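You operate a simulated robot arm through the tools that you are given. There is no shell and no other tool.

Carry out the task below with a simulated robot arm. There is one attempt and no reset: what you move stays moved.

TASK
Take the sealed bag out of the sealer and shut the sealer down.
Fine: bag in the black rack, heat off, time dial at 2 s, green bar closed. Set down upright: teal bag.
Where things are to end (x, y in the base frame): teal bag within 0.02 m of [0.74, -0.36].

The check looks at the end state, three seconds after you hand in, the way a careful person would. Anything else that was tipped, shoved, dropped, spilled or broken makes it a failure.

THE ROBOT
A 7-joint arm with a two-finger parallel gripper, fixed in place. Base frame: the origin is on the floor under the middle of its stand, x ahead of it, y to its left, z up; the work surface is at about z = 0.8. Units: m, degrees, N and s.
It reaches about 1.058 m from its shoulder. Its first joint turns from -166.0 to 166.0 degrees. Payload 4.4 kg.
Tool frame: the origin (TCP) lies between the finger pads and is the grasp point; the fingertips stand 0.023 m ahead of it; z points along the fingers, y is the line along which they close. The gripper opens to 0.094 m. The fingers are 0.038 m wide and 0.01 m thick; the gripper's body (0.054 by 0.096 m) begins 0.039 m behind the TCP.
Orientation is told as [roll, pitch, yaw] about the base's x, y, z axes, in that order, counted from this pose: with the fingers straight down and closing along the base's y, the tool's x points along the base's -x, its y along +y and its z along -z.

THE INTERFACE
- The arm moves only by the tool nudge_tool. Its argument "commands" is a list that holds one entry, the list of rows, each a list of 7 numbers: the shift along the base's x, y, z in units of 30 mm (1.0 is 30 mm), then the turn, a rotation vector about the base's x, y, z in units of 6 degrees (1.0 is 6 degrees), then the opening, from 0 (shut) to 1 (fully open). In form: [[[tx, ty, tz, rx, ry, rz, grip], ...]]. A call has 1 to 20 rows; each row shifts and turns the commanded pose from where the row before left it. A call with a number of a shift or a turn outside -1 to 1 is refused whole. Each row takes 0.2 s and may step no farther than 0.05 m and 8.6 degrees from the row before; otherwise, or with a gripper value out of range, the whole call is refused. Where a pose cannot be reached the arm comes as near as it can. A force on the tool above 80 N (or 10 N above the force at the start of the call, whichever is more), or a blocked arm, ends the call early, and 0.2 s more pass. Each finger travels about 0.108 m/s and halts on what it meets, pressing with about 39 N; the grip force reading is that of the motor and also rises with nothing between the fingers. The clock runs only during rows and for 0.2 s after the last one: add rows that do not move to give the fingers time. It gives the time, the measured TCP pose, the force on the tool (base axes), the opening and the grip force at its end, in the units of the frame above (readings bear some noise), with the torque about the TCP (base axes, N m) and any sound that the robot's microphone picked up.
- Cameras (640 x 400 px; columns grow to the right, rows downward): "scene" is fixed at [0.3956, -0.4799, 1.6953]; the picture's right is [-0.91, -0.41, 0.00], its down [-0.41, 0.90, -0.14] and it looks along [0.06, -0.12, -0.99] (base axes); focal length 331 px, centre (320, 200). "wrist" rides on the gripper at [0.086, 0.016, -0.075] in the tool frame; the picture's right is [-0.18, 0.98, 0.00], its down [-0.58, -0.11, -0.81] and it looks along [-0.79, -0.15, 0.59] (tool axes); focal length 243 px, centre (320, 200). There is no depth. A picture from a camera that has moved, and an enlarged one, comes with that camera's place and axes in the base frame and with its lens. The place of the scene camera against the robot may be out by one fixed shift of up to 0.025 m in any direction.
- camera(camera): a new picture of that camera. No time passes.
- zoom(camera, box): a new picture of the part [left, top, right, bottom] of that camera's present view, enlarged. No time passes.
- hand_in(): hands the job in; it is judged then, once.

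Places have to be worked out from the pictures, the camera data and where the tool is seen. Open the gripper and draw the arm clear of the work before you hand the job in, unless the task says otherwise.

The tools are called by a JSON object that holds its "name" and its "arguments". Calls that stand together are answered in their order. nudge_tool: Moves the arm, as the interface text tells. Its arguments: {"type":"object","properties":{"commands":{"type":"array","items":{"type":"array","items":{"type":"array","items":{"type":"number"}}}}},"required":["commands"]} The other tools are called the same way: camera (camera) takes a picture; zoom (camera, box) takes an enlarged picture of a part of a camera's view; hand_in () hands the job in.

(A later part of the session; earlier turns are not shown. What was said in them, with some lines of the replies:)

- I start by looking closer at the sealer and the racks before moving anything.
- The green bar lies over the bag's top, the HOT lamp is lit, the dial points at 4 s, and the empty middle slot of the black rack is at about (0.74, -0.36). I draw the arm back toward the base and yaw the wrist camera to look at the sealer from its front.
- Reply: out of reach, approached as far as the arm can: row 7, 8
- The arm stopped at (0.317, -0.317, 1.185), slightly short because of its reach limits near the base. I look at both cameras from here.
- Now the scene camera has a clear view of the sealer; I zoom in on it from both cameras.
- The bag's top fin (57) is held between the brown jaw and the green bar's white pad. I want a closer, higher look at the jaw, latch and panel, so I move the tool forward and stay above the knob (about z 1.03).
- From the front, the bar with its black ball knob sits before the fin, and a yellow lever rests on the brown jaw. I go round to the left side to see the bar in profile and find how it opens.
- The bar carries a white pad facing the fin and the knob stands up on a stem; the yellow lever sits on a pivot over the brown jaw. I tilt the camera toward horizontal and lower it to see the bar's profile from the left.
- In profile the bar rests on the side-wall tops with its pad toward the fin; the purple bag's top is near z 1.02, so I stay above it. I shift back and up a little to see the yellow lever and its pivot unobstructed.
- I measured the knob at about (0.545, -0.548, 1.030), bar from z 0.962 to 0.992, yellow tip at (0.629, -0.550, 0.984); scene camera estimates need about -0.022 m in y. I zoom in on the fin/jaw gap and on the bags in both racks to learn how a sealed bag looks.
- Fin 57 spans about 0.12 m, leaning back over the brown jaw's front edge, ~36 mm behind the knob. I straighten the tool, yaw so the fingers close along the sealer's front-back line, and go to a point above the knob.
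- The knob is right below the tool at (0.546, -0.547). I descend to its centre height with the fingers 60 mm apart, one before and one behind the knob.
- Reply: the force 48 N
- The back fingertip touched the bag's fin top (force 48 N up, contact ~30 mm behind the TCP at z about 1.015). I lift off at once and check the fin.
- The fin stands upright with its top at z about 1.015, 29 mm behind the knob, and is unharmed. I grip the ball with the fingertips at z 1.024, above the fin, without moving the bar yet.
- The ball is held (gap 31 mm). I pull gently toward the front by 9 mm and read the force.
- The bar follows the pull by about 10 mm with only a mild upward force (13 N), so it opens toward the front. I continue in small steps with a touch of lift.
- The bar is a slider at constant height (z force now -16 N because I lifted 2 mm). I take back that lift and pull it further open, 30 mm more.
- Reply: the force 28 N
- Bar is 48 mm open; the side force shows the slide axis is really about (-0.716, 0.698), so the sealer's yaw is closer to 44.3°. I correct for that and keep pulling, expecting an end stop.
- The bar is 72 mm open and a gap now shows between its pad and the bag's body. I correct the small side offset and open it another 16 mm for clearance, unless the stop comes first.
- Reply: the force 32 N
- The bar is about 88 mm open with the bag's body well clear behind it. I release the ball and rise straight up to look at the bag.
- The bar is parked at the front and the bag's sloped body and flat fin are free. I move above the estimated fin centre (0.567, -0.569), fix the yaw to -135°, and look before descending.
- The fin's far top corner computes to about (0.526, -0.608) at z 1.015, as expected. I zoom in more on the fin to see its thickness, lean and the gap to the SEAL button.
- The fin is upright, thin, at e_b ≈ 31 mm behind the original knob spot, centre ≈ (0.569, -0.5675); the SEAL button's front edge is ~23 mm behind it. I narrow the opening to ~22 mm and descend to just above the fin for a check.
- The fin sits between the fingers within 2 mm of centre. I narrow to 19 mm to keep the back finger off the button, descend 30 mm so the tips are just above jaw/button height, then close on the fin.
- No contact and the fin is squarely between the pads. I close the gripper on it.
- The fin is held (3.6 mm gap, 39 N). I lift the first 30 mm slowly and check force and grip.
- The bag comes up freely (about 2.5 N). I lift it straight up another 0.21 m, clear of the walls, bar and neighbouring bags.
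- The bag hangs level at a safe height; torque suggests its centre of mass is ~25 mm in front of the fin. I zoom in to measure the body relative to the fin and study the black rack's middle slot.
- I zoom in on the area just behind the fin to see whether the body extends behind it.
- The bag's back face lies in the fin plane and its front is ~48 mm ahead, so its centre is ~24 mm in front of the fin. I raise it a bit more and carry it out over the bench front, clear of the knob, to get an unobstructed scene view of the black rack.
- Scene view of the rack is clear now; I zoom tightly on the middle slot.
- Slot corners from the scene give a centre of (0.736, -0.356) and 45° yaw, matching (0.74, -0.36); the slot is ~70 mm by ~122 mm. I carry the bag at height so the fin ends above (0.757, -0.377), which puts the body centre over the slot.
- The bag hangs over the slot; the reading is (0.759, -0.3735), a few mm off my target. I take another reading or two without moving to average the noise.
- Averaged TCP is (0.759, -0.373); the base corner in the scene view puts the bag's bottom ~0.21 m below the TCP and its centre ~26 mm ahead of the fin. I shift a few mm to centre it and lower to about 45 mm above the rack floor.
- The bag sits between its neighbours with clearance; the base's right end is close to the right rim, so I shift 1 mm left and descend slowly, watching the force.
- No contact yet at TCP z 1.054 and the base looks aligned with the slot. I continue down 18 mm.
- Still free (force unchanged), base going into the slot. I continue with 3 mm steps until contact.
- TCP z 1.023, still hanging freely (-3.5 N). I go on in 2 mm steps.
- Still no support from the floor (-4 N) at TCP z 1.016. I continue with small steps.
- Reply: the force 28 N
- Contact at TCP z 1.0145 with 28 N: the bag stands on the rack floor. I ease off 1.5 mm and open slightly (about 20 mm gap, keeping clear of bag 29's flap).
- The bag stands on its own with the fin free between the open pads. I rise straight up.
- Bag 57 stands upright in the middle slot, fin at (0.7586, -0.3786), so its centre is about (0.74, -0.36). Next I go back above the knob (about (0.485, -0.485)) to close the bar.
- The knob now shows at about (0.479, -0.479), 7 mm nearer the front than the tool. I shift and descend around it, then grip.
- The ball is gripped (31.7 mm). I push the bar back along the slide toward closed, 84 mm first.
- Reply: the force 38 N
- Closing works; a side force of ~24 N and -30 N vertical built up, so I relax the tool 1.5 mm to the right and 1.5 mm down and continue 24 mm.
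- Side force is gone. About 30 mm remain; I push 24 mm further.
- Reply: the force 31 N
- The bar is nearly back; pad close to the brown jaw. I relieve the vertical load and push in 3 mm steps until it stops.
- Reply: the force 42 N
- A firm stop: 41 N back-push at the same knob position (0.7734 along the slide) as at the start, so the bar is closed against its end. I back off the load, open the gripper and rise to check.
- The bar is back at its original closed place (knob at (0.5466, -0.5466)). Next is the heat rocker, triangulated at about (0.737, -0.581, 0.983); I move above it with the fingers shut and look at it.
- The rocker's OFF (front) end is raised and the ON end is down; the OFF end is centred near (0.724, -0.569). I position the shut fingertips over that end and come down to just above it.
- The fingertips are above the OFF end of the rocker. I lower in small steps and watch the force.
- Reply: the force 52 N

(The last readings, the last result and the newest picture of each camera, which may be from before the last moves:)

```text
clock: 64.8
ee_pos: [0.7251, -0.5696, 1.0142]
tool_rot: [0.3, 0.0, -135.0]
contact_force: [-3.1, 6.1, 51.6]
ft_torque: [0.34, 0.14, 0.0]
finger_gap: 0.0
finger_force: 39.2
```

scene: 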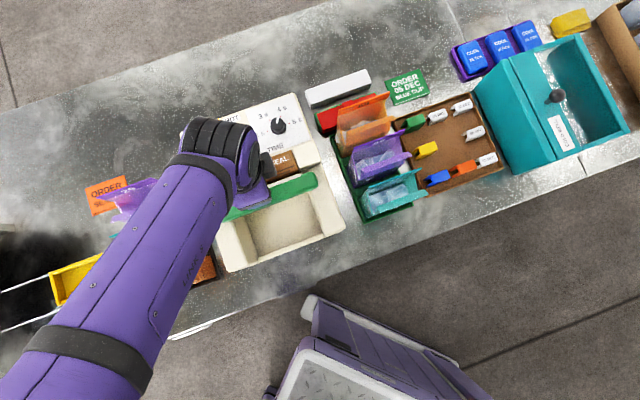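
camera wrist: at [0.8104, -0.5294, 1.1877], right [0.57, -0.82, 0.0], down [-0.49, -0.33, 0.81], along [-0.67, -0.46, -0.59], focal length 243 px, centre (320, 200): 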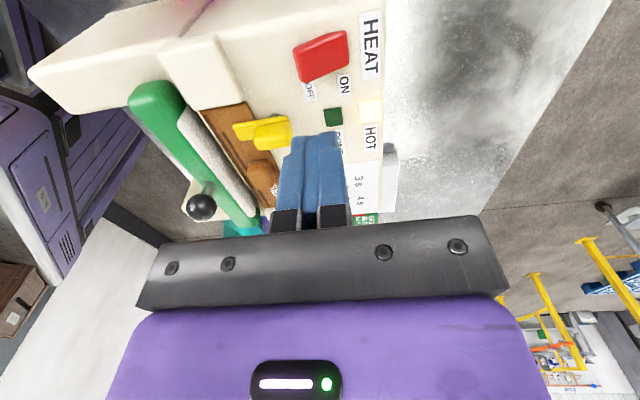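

Contact at 52 N on the rocker's front end. I look to see whether it has begun to flip.

{"name": "zoom", "arguments": {"camera": "wrist", "box": [240, 60, 400, 220]}}

{"name": "camera", "arguments": {"camera": "scene"}}

```text
2.50 times, centred on (320, 140) of wrist
camera zoom: at [0.7975, -0.5195, 1.0885], right [0.57, -0.82, 0.01], down [-0.49, -0.33, 0.81], along [-0.66, -0.46, -0.59], focal length 606 px, centre (320, 350)
```

zoom: 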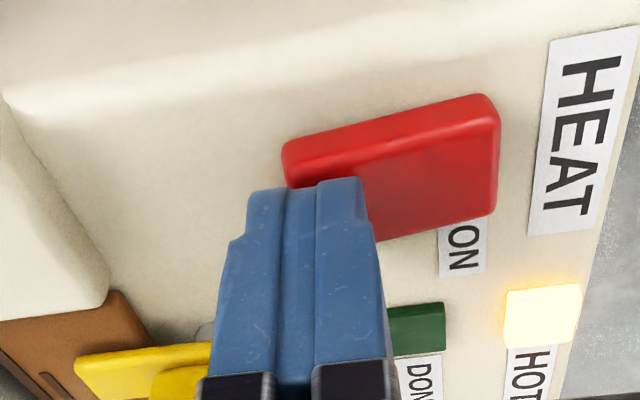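

```text
taken
```

scene: 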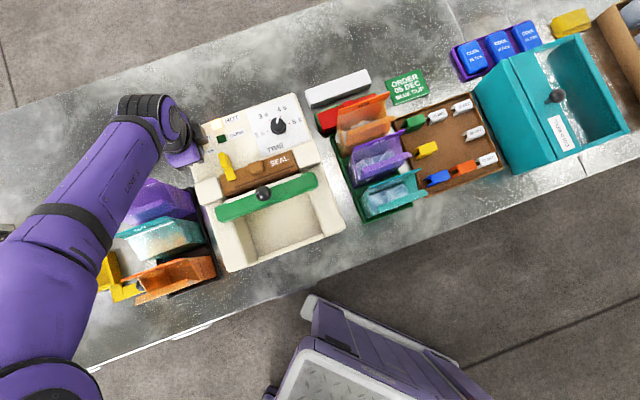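

The rocker's ON end is now up, so it has tipped toward OFF. I press 1.5 mm more to make sure it seats, then lift off and check.

{"name": "nudge_tool", "arguments": {"commands": [[[0, 0, -0.05, 0, 0, 0, 0], [0, 0, 0, 0, 0, 0, 0]]]}}

{"name": "nudge_tool", "arguments": {"commands": [[[0, 0, 0.4, 0, 0, 0, 0], [0, 0, 0.9, 0, 0, 0, 0], [0, 0, 0.9, 0, 0, 0, 0], [0, 0, 0.9, 0, 0, 0, 0], [0, 0, 0, 0, 0, 0, 0]]]}}

{"name": "zoom", "arguments": {"camera": "wrist", "box": [240, 20, 400, 170]}}

```text
clock: 65.4
ee_pos: [0.7265, -0.5691, 1.0141]
tool_rot: [0.5, 0.1, -135.0]
contact_force: [1.2, 4.7, 72.9]
ft_torque: [0.28, 0.26, -0.03]
finger_gap: 0.0
finger_force: 38.8
```

```text
clock: 66.6
ee_pos: [0.7255, -0.5664, 1.1015]
tool_rot: [0.0, 0.1, -135.0]
contact_force: [0.2, -0.8, -0.1]
ft_torque: [-0.03, -0.01, -0.02]
finger_gap: 0.0
finger_force: 39.4
```

```text
2.67 times, centred on (320, 95) of wrist
camera zoom: at [0.7975, -0.5178, 1.176], right [0.57, -0.82, 0.0], down [-0.49, -0.33, 0.81], along [-0.67, -0.46, -0.59], focal length 647 px, centre (320, 480)
```

zoom: 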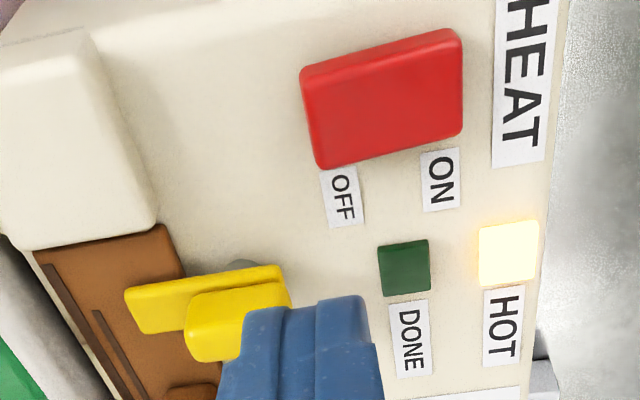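

The rocker looks tipped toward OFF, but the HOT lamp is still lit (it may just be cooling). I go to the earlier side viewpoint to compare the rocker's tilt directly with the old picture.

{"name": "nudge_tool", "arguments": {"commands": [[[0.27, 0.58, 0.3, 0, 0, 0.75, 0], [0.27, 0.58, 0.3, 0, 0, 0.75, 0], [0.27, 0.58, 0.15, -0.69, 0.73, 0, 0], [0.27, 0.58, 0.1, -0.69, 0.73, 0, 0], [0.27, 0.58, 0, -0.69, 0.73, 0, 0], [0.27, 0.57, 0, -0.69, 0.73, 0, 0], [0, 0, 0, 0, 0, 0, 0]]]}}

{"name": "camera", "arguments": {"camera": "wrist"}}

{"name": "zoom", "arguments": {"camera": "wrist", "box": [340, 40, 440, 130]}}

```text
clock: 68.2
ee_pos: [0.7743, -0.4659, 1.1271]
tool_rot: [-4.7, -23.7, -125.0]
contact_force: [1.0, -0.3, 0.1]
ft_torque: [0.0, -0.02, 0.04]
finger_gap: 0.0
finger_force: 39.3
```

```text
taken
camera wrist: at [0.8552, -0.3898, 1.1579], right [0.69, -0.73, 0.0], down [-0.15, -0.14, 0.98], along [-0.71, -0.67, -0.21], focal length 243 px, centre (320, 200)
```

wrist: 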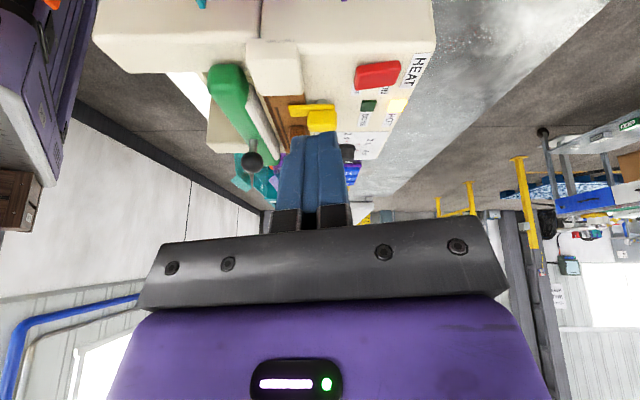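

```text
4.44 times, centred on (390, 85) of wrist
camera zoom: at [0.8552, -0.3898, 1.1579], right [0.69, -0.73, 0.0], down [-0.15, -0.14, 0.98], along [-0.71, -0.67, -0.21], focal length 1078 px, centre (9, 711)
```

zoom: 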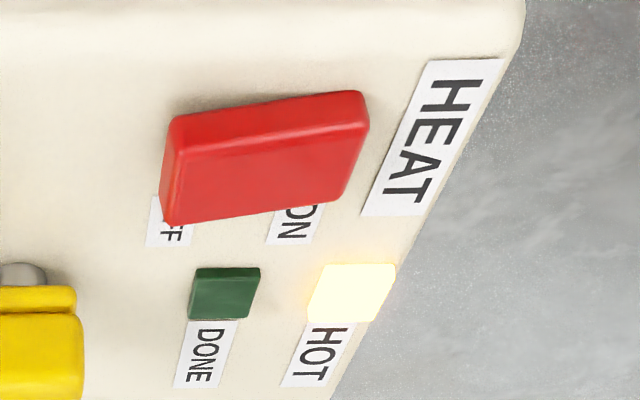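

In this side view the rocker's ON end still looks slightly lower than its OFF end (about 8°), versus ~24° before, so it may be only part-way. I check it in the scene view as well.

{"name": "camera", "arguments": {"camera": "scene"}}

{"name": "zoom", "arguments": {"camera": "scene", "box": [175, 110, 245, 165]}}

{"name": "zoom", "arguments": {"camera": "wrist", "box": [345, 50, 415, 100]}}

```text
taken
```

scene: 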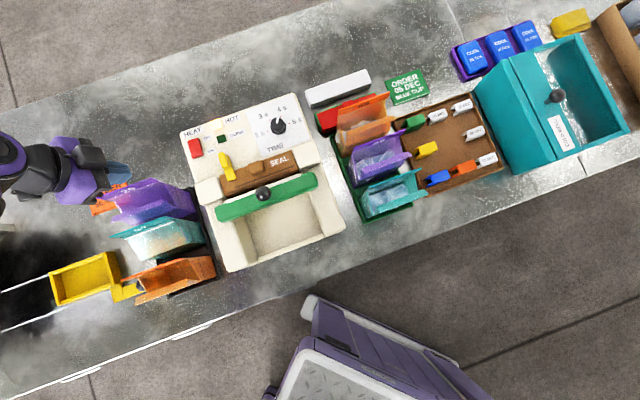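

```text
7.27 times, centred on (210, 138) of scene
camera zoom: at [0.3956, -0.4799, 1.6953], right [-0.91, -0.41, 0.0], down [-0.41, 0.9, -0.14], along [0.06, -0.12, -0.99], focal length 2406 px, centre (1120, 654)
```

zoom: 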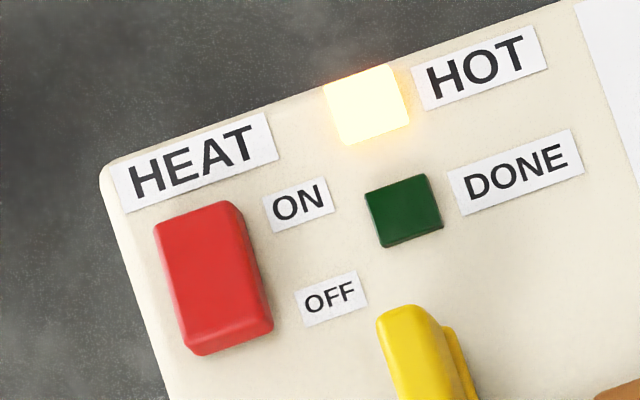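

```text
8.00 times, centred on (380, 75) of wrist
camera zoom: at [0.8552, -0.3898, 1.1579], right [0.69, -0.73, 0.0], down [-0.15, -0.14, 0.98], along [-0.71, -0.67, -0.21], focal length 1941 px, centre (-160, 1200)
```

zoom: 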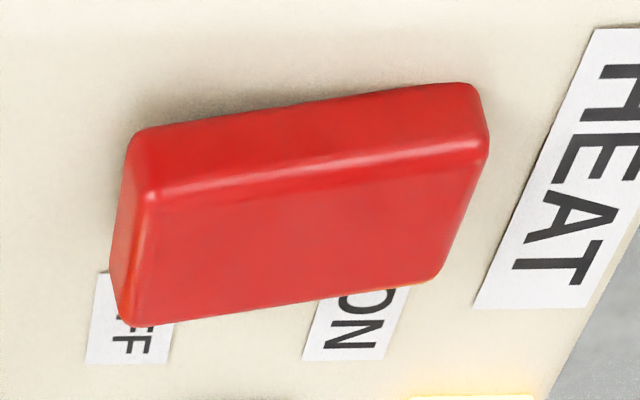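

I'll come back to the rocker after watching whether HOT fades; meanwhile I zoom in on the dial to measure its centre and the angles of its marks.

{"name": "zoom", "arguments": {"camera": "scene", "box": [240, 95, 315, 155]}}

{"name": "zoom", "arguments": {"camera": "scene", "box": [262, 108, 296, 142]}}

```text
6.67 times, centred on (278, 125) of scene
camera zoom: at [0.3956, -0.4799, 1.6953], right [-0.91, -0.41, 0.0], down [-0.41, 0.9, -0.14], along [0.06, -0.12, -0.99], focal length 2205 px, centre (603, 700)
```

zoom: 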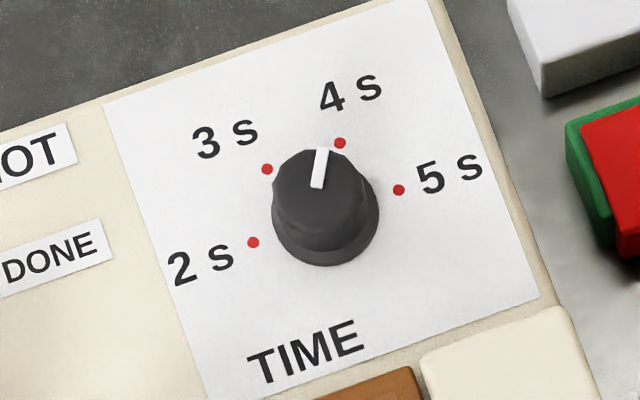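

```text
11.76 times, centred on (279, 125) of scene
camera zoom: at [0.3956, -0.4799, 1.6953], right [-0.91, -0.41, 0.0], down [-0.41, 0.9, -0.14], along [0.06, -0.12, -0.99], focal length 3892 px, centre (802, 1082)
```

zoom: 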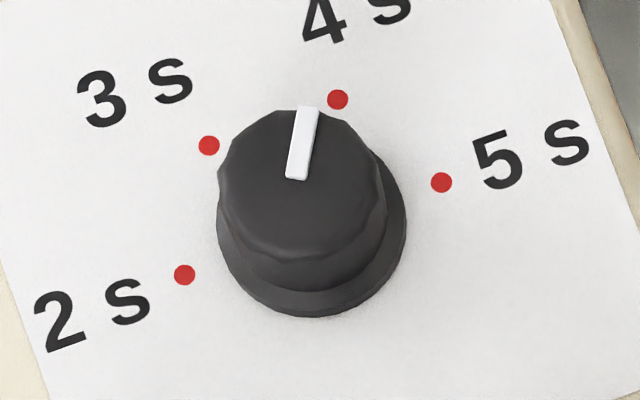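

Fitted circle: marks are 60° apart, 2 s lies toward the left (+90° from the back direction), 4 s at -30°, so the dial must turn +120° about z; its centre is near (0.592, -0.709). I move above it, straighten the tool and look.

{"name": "nudge_tool", "arguments": {"commands": [[[-0.3, -0.4, 0.3, 0.69, -0.73, 0, 0], [-0.607, -0.807, 0, 0.69, -0.73, 0, 0], [-0.607, -0.807, 0, 0.69, -0.73, 0, 0.2], [-0.607, -0.807, 0, 0.69, -0.73, 0, 0.5], [-0.607, -0.807, 0, 0, 0, -0.75, 0.7], [-0.607, -0.807, 0, 0, 0, -0.75, 0.7], [-0.607, -0.807, 0, 0, 0, 0, 0.7], [-0.607, -0.807, 0, 0, 0, 0, 0.7], [-0.607, -0.807, 0, 0, 0, 0, 0.7], [-0.607, -0.807, 0, 0, 0, 0, 0.7], [-0.3, -0.4, -0.2, 0, 0, 0, 0.7], [0, 0, 0, 0, 0, 0, 0.7]]]}}

{"name": "camera", "arguments": {"camera": "wrist"}}

{"name": "zoom", "arguments": {"camera": "wrist", "box": [240, 10, 400, 150]}}

```text
clock: 70.8
ee_pos: [0.5922, -0.7086, 1.1297]
tool_rot: [0.0, 0.1, -135.0]
contact_force: [0.5, -0.7, 0.1]
ft_torque: [0.04, 0.0, -0.04]
finger_gap: 0.0658
finger_force: 0.0
```

```text
taken
camera wrist: at [0.6634, -0.658, 1.2033], right [0.56, -0.83, 0.0], down [-0.49, -0.33, 0.81], along [-0.67, -0.46, -0.59], focal length 243 px, centre (320, 200)
```

wrist: 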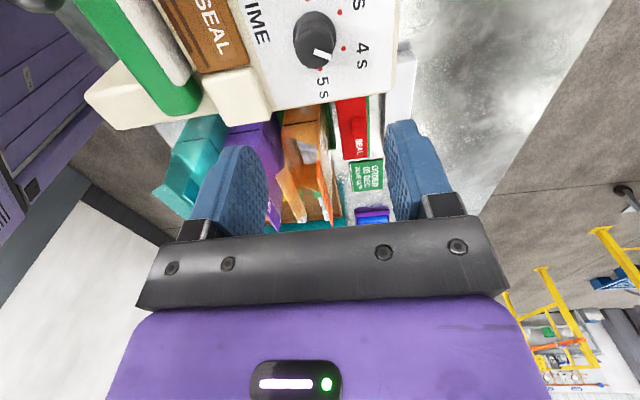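

```text
2.86 times, centred on (320, 80) of wrist
camera zoom: at [0.6634, -0.658, 1.2033], right [0.56, -0.83, 0.0], down [-0.49, -0.33, 0.81], along [-0.67, -0.46, -0.59], focal length 693 px, centre (320, 543)
```

zoom: 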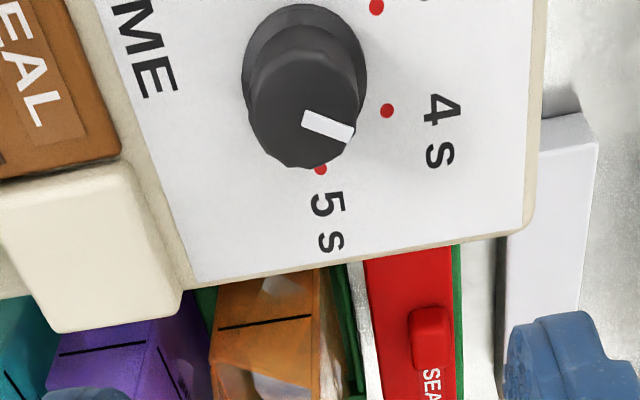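

Using three marks, the dial centre is (0.590, -0.703) — about 5 mm nearer the front than the tool. I shift onto it and descend to just above the dial top to verify alignment.

{"name": "nudge_tool", "arguments": {"commands": [[[-0.073, 0.187, -0.4, 0, 0, 0, 0.6], [0, 0, -0.8, 0, 0, 0, 0.6], [0, 0, -0.8, 0, 0, 0, 0.6], [0, 0, -0.8, 0, 0, 0, 0.6], [0, 0, -0.7, 0, 0, 0, 0.6], [0, 0, 0, 0, 0, 0, 0.6]]]}}

{"name": "camera", "arguments": {"camera": "wrist"}}

{"name": "zoom", "arguments": {"camera": "wrist", "box": [230, 60, 410, 230]}}

```text
clock: 72.2
ee_pos: [0.5894, -0.7031, 1.025]
tool_rot: [0.1, 0.0, -135.1]
contact_force: [0.4, -0.6, 0.0]
ft_torque: [-0.03, -0.01, -0.02]
finger_gap: 0.0565
finger_force: 0.0
```

```text
taken
camera wrist: at [0.6613, -0.6538, 1.0984], right [0.57, -0.82, 0.0], down [-0.49, -0.33, 0.81], along [-0.66, -0.46, -0.59], focal length 243 px, centre (320, 200)
```

wrist: 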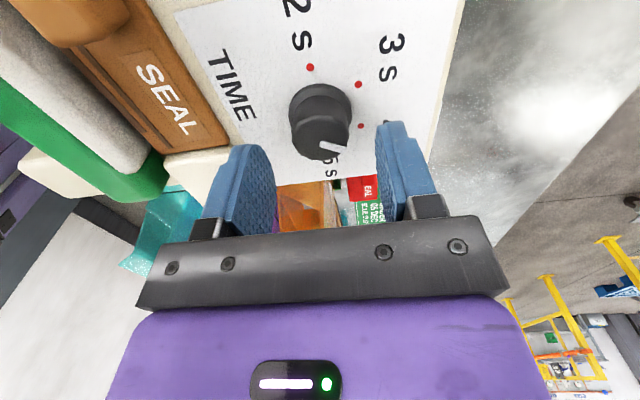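

```text
2.35 times, centred on (320, 145) of wrist
camera zoom: at [0.6613, -0.6538, 1.0984], right [0.57, -0.82, 0.0], down [-0.49, -0.33, 0.81], along [-0.66, -0.46, -0.59], focal length 571 px, centre (320, 329)
```

zoom: 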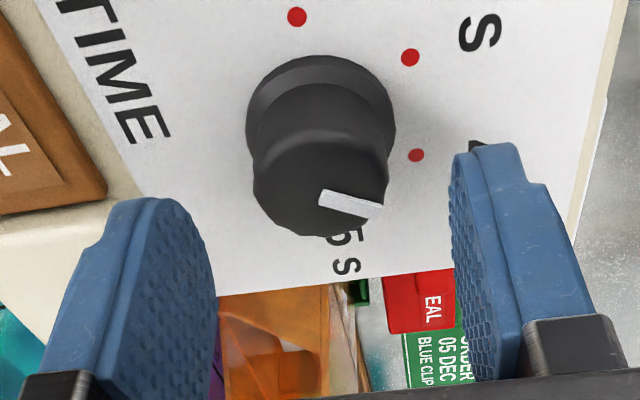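

The dial is centred between the fingers. I shift 2 mm along the finger width to be on its axis, lower the tips to about z 0.978, and close on the dial.

{"name": "nudge_tool", "arguments": {"commands": [[[0.047, 0.047, -0.3, 0, 0, 0, 0.6], [0, 0, -0.3, 0, 0, 0, 0.6], [0, 0, -0.2, 0, 0, 0, 0.6], [0, 0, 0, 0, 0, 0, 0.6]]]}}

{"name": "nudge_tool", "arguments": {"commands": [[[0, 0, 0, 0, 0, 0, 0.45], [0, 0, 0, 0, 0, 0, 0.25], [0, 0, 0, 0, 0, 0, 0.25]]]}}

{"name": "zoom", "arguments": {"camera": "wrist", "box": [230, 60, 410, 230]}}

```text
clock: 73.2
ee_pos: [0.5924, -0.7002, 0.9996]
tool_rot: [0.1, 0.0, -134.9]
contact_force: [0.0, -0.1, 0.5]
ft_torque: [0.0, -0.01, 0.0]
finger_gap: 0.0564
finger_force: 0.0
```

```text
clock: 74.0
ee_pos: [0.5923, -0.7016, 1.0015]
tool_rot: [-0.1, 0.0, -135.1]
contact_force: [0.2, -0.9, 1.6]
ft_torque: [-0.04, 0.0, 0.03]
finger_gap: 0.0352
finger_force: 44.3
```

```text
2.35 times, centred on (320, 145) of wrist
camera zoom: at [0.665, -0.6515, 1.0742], right [0.57, -0.82, 0.0], down [-0.49, -0.33, 0.81], along [-0.67, -0.46, -0.59], focal length 571 px, centre (320, 329)
```

zoom: 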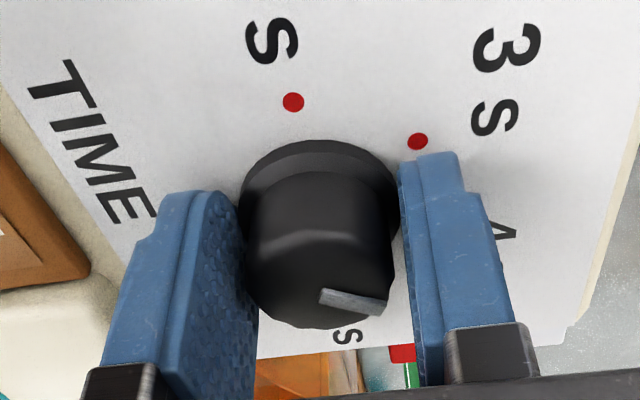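

The dial is gripped at its skirt (35 mm, 44 N). I turn +30° first and check that it follows.

{"name": "nudge_tool", "arguments": {"commands": [[[0, 0, 0, 0, 0, 0.6, 0.25], [0, 0, 0, 0, 0, 0.9, 0.25], [0, 0, 0, 0, 0, 0.9, 0.25], [0, 0, 0, 0, 0, 0.9, 0.25], [0, 0, 0, 0, 0, 0.9, 0.25], [0, 0, 0, 0, 0, 0.8, 0.25], [0, 0, 0, 0, 0, 0, 0.25]]]}}

{"name": "zoom", "arguments": {"camera": "wrist", "box": [230, 60, 410, 230]}}

{"name": "camera", "arguments": {"camera": "scene"}}

```text
clock: 75.6
ee_pos: [0.5925, -0.7005, 1.0006]
tool_rot: [0.1, 0.0, -104.9]
contact_force: [14.3, -9.5, 6.7]
ft_torque: [0.12, -0.39, -0.04]
finger_gap: 0.0338
finger_force: 45.2
```

```text
2.35 times, centred on (320, 145) of wrist
camera zoom: at [0.6305, -0.6219, 1.0753], right [0.9, -0.43, 0.0], down [-0.26, -0.53, 0.81], along [-0.35, -0.73, -0.59], focal length 571 px, centre (320, 329)
```

zoom: 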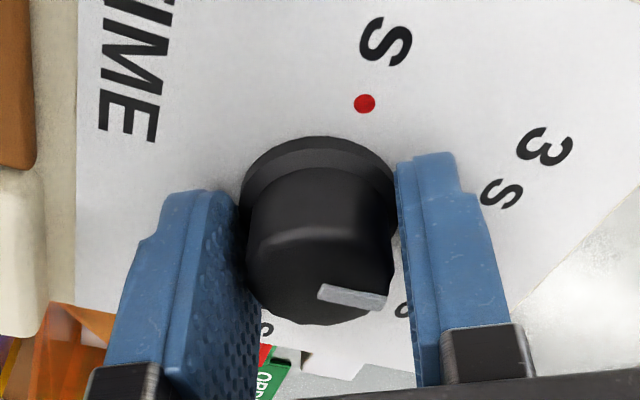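

```text
taken
```

scene: 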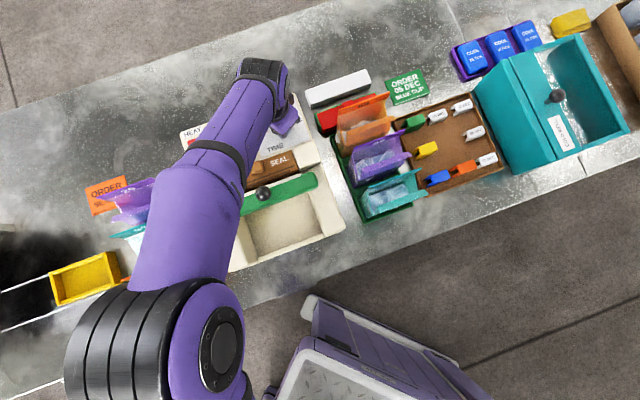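

The dial turns with the fingers (pointer fixed in the wrist view); a side force of ~17 N shows a ~1 mm axis offset, which I trim. I continue +45°.

{"name": "nudge_tool", "arguments": {"commands": [[[0.035, -0.022, 0, 0, 0, 0.5, 0.25], [0, 0, 0, 0, 0, 1, 0.25], [0, 0, 0, 0, 0, 1, 0.25], [0, 0, 0, 0, 0, 1, 0.25], [0, 0, 0, 0, 0, 1, 0.25], [0, 0, 0, 0, 0, 1, 0.25], [0, 0, 0, 0, 0, 1, 0.25], [0, 0, 0, 0, 0, 1, 0.25], [0, 0, 0, 0, 0, 0, 0.25]]]}}

{"name": "zoom", "arguments": {"camera": "wrist", "box": [230, 60, 410, 230]}}

```text
clock: 77.6
ee_pos: [0.5937, -0.701, 1.0026]
tool_rot: [0.0, -0.1, -59.9]
contact_force: [21.2, 1.6, 16.0]
ft_torque: [0.21, -0.51, 0.0]
finger_gap: 0.0338
finger_force: 44.8
```

```text
2.35 times, centred on (320, 145) of wrist
camera zoom: at [0.5637, -0.6183, 1.0754], right [0.94, 0.33, 0.0], down [0.2, -0.56, 0.81], along [0.27, -0.76, -0.59], focal length 571 px, centre (320, 329)
```

zoom: 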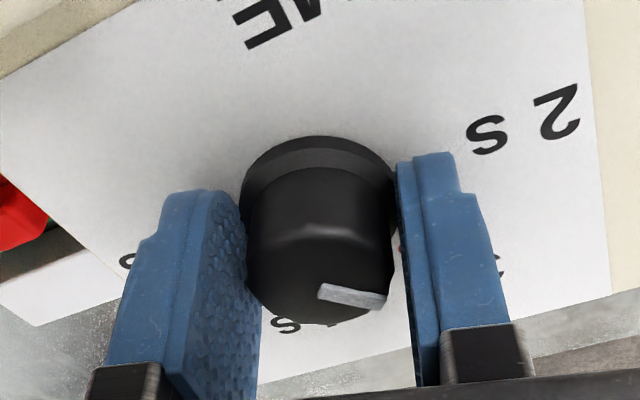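

75° done and the pointer still follows. I trim another ~1.3 mm in x and turn the last 45°.

{"name": "nudge_tool", "arguments": {"commands": [[[0.045, 0.0, 0.02, 0, 0, 0.5, 0.25], [0, 0, 0, 0, 0, 1, 0.25], [0, 0, 0, 0, 0, 1, 0.25], [0, 0, 0, 0, 0, 1, 0.25], [0, 0, 0, 0, 0, 1, 0.25], [0, 0, 0, 0, 0, 1, 0.25], [0, 0, 0, 0, 0, 1, 0.25], [0, 0, 0, 0, 0, 1, 0.25], [0, 0, 0, 0, 0, 0, 0.25]]]}}

{"name": "zoom", "arguments": {"camera": "wrist", "box": [230, 60, 410, 230]}}

{"name": "camera", "arguments": {"camera": "scene"}}

```text
clock: 79.6
ee_pos: [0.5938, -0.7012, 1.0029]
tool_rot: [-0.1, 0.0, -14.9]
contact_force: [3.3, 13.9, 6.7]
ft_torque: [0.25, -0.25, -0.77]
finger_gap: 0.0334
finger_force: 44.9
```

```text
2.35 times, centred on (320, 145) of wrist
camera zoom: at [0.5142, -0.6629, 1.0759], right [0.43, 0.9, 0.0], down [0.53, -0.25, 0.81], along [0.73, -0.35, -0.59], focal length 571 px, centre (320, 329)
```

zoom: 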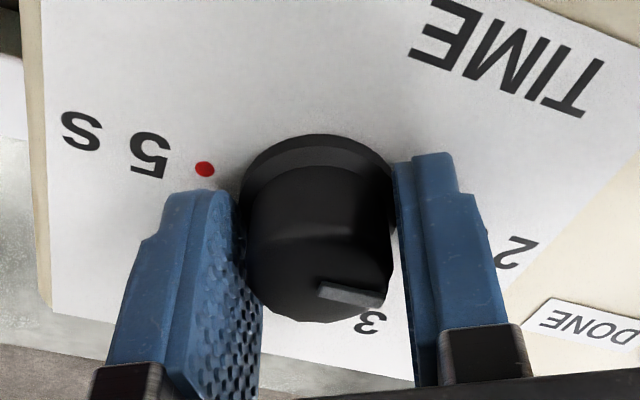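

```text
taken
```

scene: 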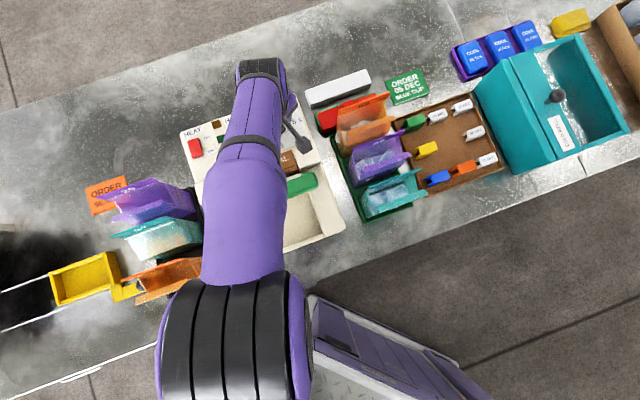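

Torque of -0.77 N·m suggests the dial reached its 2 s end stop, and in the scene view the HOT lamp looks dark now. I zoom to confirm.

{"name": "zoom", "arguments": {"camera": "scene", "box": [175, 105, 255, 170]}}

```text
6.15 times, centred on (215, 138) of scene
camera zoom: at [0.3956, -0.4799, 1.6953], right [-0.91, -0.41, 0.0], down [-0.41, 0.9, -0.14], along [0.06, -0.12, -0.99], focal length 2036 px, centre (966, 585)
```

zoom: 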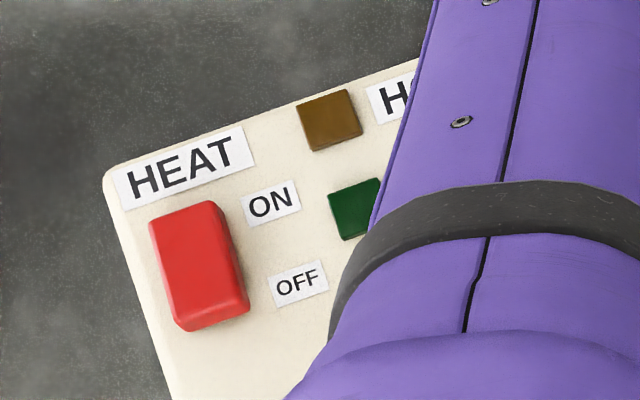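

The HOT lamp is out, so the heat is off. I open the fingers and rise straight off the dial to read it.

{"name": "nudge_tool", "arguments": {"commands": [[[0, 0, 0, 0, 0, 0, 0.4], [0, 0, 0, 0, 0, 0, 0.6], [0, 0, 0.4, 0, 0, 0, 0.6], [0, 0, 0.8, 0, 0, 0, 0.6], [0, 0, 0.9, 0, 0, 0, 0.6], [0, 0, 0.9, 0, 0, 0, 0.6], [0, 0, 0, 0, 0, 0, 0.6]]]}}

{"name": "camera", "arguments": {"camera": "wrist"}}

{"name": "zoom", "arguments": {"camera": "wrist", "box": [230, 20, 410, 180]}}

```text
clock: 81.2
ee_pos: [0.5924, -0.7023, 1.0907]
tool_rot: [-0.1, -0.1, -15.0]
contact_force: [0.3, 0.1, 0.7]
ft_torque: [0.04, 0.03, 0.01]
finger_gap: 0.0564
finger_force: 0.0
```

```text
taken
camera wrist: at [0.5128, -0.6635, 1.1642], right [0.43, 0.9, 0.0], down [0.53, -0.26, 0.81], along [0.73, -0.35, -0.59], focal length 243 px, centre (320, 200)
```

wrist: 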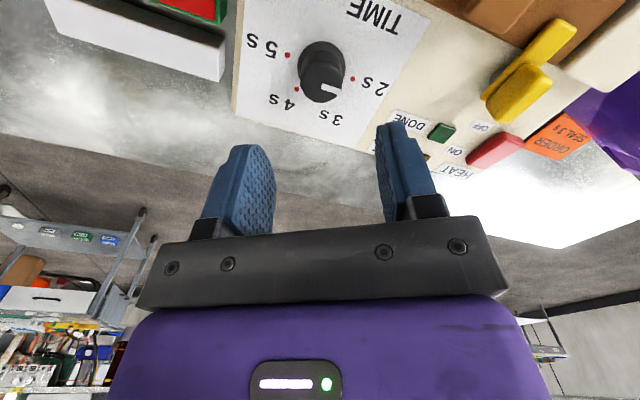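

```text
2.50 times, centred on (320, 100) of wrist
camera zoom: at [0.5128, -0.6635, 1.1642], right [0.43, 0.9, 0.0], down [0.53, -0.26, 0.81], along [0.73, -0.35, -0.59], focal length 606 px, centre (320, 450)
```

zoom: 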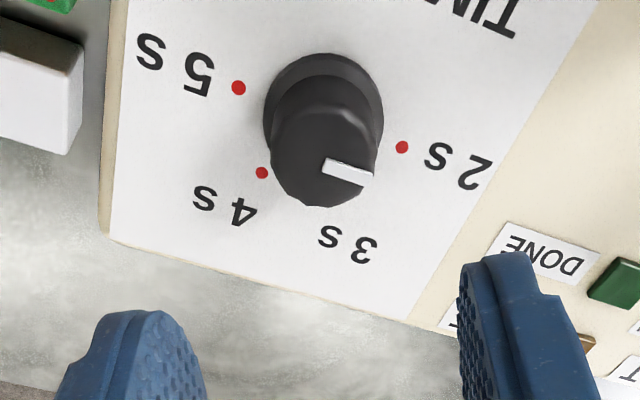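

The pointer appears to aim at 2 s. I rise and draw the arm back over the bench front to check everything with an unobstructed scene view.

{"name": "nudge_tool", "arguments": {"commands": [[[0, 0, 0.9, 0, 0, 0, 0.6], [0, 0, 0.9, 0, 0, 0, 0.6], [0, 0.3, 0.9, 0, 0, -0.4, 0.8], [-0.5, 0.8, 0.5, 0, 0, -0.4, 1], [-0.6, 1, 0, 0, 0, -0.4, 1], [-0.6, 1, 0, 0, 0, -0.4, 1], [-0.6, 1, 0, 0, 0, -0.4, 1], [-0.6, 1, 0, 0, 0, -0.4, 1], [-0.6, 1, 0, 0, 0, -0.4, 1], [-0.6, 1, 0, 0, 0, -0.4, 1], [-0.6, 1, 0, 0, 0, -0.4, 1], [-0.6, 1, 0, 0, 0, 0, 1], [0, 0, 0, 0, 0, 0, 1]]]}}

{"name": "camera", "arguments": {"camera": "scene"}}

{"name": "zoom", "arguments": {"camera": "scene", "box": [262, 108, 296, 142]}}

{"name": "zoom", "arguments": {"camera": "scene", "box": [215, 145, 325, 230]}}

{"name": "zoom", "arguments": {"camera": "scene", "box": [90, 165, 230, 310]}}

```text
clock: 84.0
ee_pos: [0.4347, -0.4298, 1.186]
tool_rot: [0.0, 0.0, -36.6]
contact_force: [-0.8, -0.7, -0.2]
ft_torque: [0.02, -0.01, -0.03]
finger_gap: 0.0941
finger_force: 0.0
```

```text
taken
```

scene: 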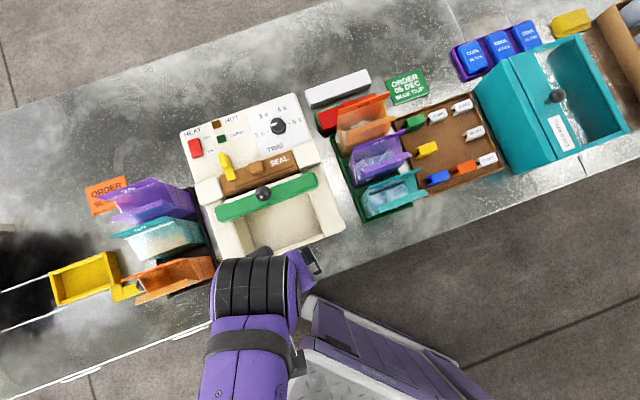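

```text
11.76 times, centred on (279, 125) of scene
camera zoom: at [0.3956, -0.4799, 1.6953], right [-0.91, -0.41, 0.0], down [-0.41, 0.9, -0.14], along [0.06, -0.12, -0.99], focal length 3892 px, centre (802, 1082)
```

zoom: 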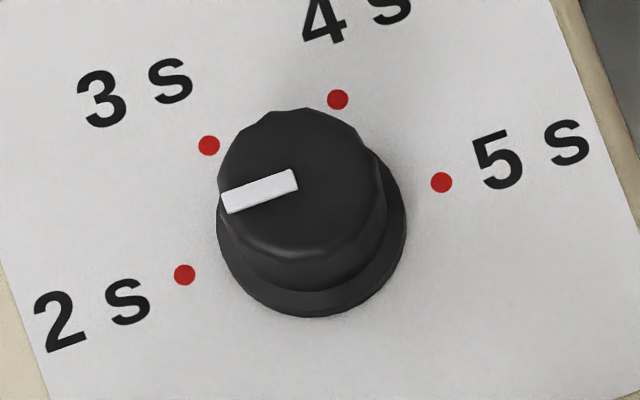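

```text
4.71 times, centred on (270, 188) of scene
camera zoom: at [0.3956, -0.4799, 1.6953], right [-0.91, -0.41, 0.0], down [-0.41, 0.9, -0.14], along [0.06, -0.12, -0.99], focal length 1557 px, centre (555, 259)
```

zoom: 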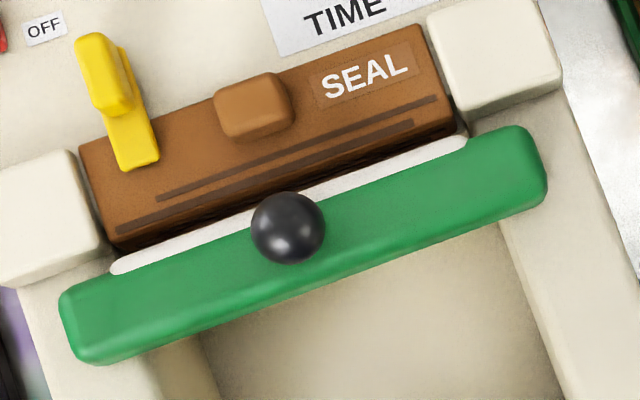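

```text
2.76 times, centred on (160, 238) of scene
camera zoom: at [0.3956, -0.4799, 1.6953], right [-0.91, -0.41, 0.0], down [-0.41, 0.9, -0.14], along [0.06, -0.12, -0.99], focal length 913 px, centre (761, 97)
```

zoom: 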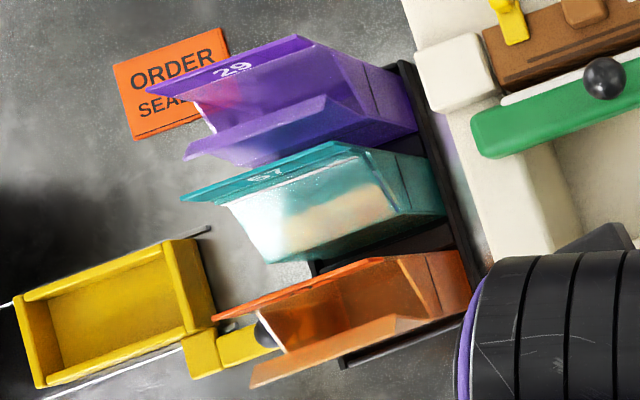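

The pointer reads 2 s (196.6° vs the mark's 197.2°), the bar and knob are at their original closed pixels, HOT is dark, and bag 57 stands upright between the untouched 29 and 27. I draw the open gripper further clear.

{"name": "nudge_tool", "arguments": {"commands": [[[-0.4, 0.4, 0.6, 0, 0, 0, 1], [-0.5, 0.5, 0.7, 0, 0, 0, 1], [-0.5, 0.5, 0.7, 0, 0, 0, 1], [-0.4, 0.4, 0.6, 0, 0, 0, 1], [0, 0, 0, 0, 0, 0, 1], [0, 0, 0, 0, 0, 0, 1], [0, 0, 0, 0, 0, 0, 1]]]}}

{"name": "camera", "arguments": {"camera": "scene"}}

{"name": "zoom", "arguments": {"camera": "scene", "box": [175, 85, 350, 280]}}

{"name": "camera", "arguments": {"camera": "wrist"}}

```text
clock: 85.6
ee_pos: [0.3803, -0.3739, 1.264]
tool_rot: [0.0, 0.0, -36.6]
contact_force: [0.3, 0.7, -0.2]
ft_torque: [0.01, -0.02, 0.0]
finger_gap: 0.094
finger_force: 0.1
```

```text
taken
```

scene: 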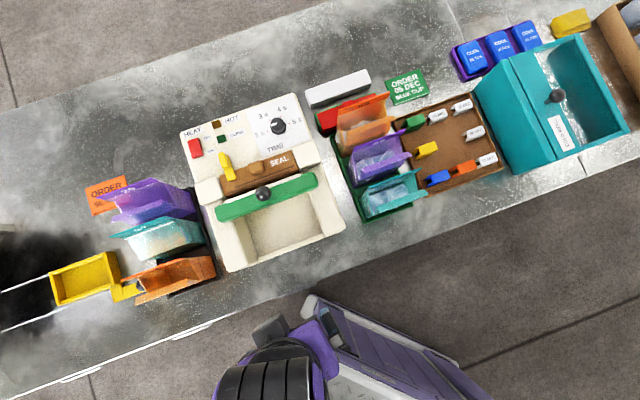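

```text
2.05 times, centred on (262, 182) of scene
camera zoom: at [0.3956, -0.4799, 1.6953], right [-0.91, -0.41, 0.0], down [-0.41, 0.9, -0.14], along [0.06, -0.12, -0.99], focal length 679 px, centre (438, 236)
```

zoom: 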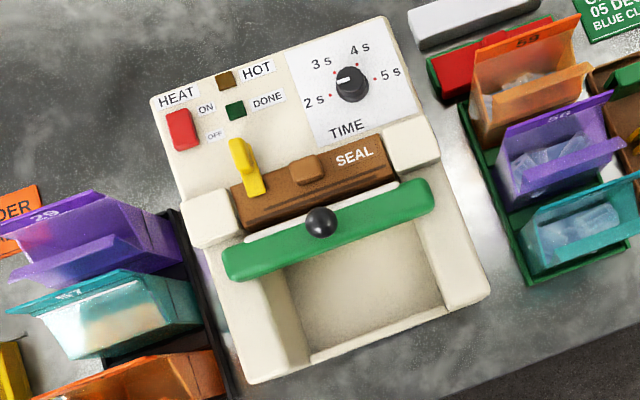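

```text
taken
camera wrist: at [0.3193, -0.3102, 1.3379], right [0.73, 0.68, 0.0], down [0.4, -0.43, 0.81], along [0.55, -0.59, -0.59], focal length 243 px, centre (320, 200)
```

wrist: 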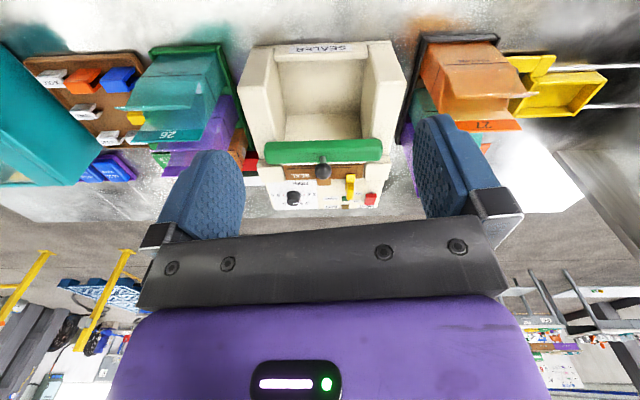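

Everything reads as required: bag 57 upright in the black rack's middle slot, HOT lamp out with the rocker at OFF, dial at 2 s, green bar closed, gripper open and clear. I hand the job in.

{"name": "hand_in", "arguments": {}}

```text
The job is handed in.
```

The sealed bag is out of the sealer and standing in the black rack, and the sealer is shut down. The job is handed in, but I haven't seen a result from the check.

- **Bag:** the teal bag (57) stands upright in the middle slot of the black rack. From the release position I put its centre at about (0.74, -0.36). A rougher estimate from the scene camera came out about 6 mm away, still inside the 0.02 m tolerance. The bags on either side (29 and 27) look unmoved.
- **Heat:** I pressed the rocker at its OFF end until it hit a firm stop. The HOT lamp went dark by the time the dial was set. The rocker still looked tipped slightly toward ON in the side view, so the dark lamp is my evidence that the heat is off.
- **Time dial:** it is turned from 4 s to 2 s, and the pointer lines up with the 2 s mark to within about a degree.
- **Green bar:** it is pushed back against its stop. The bar and knob match the starting pictures.

While first reaching for the knob, a fingertip pressed down on the top of the bag's sealed edge with about 48 N. I lifted off at once and saw no damage.

The gripper is open and the arm is clear of the work.
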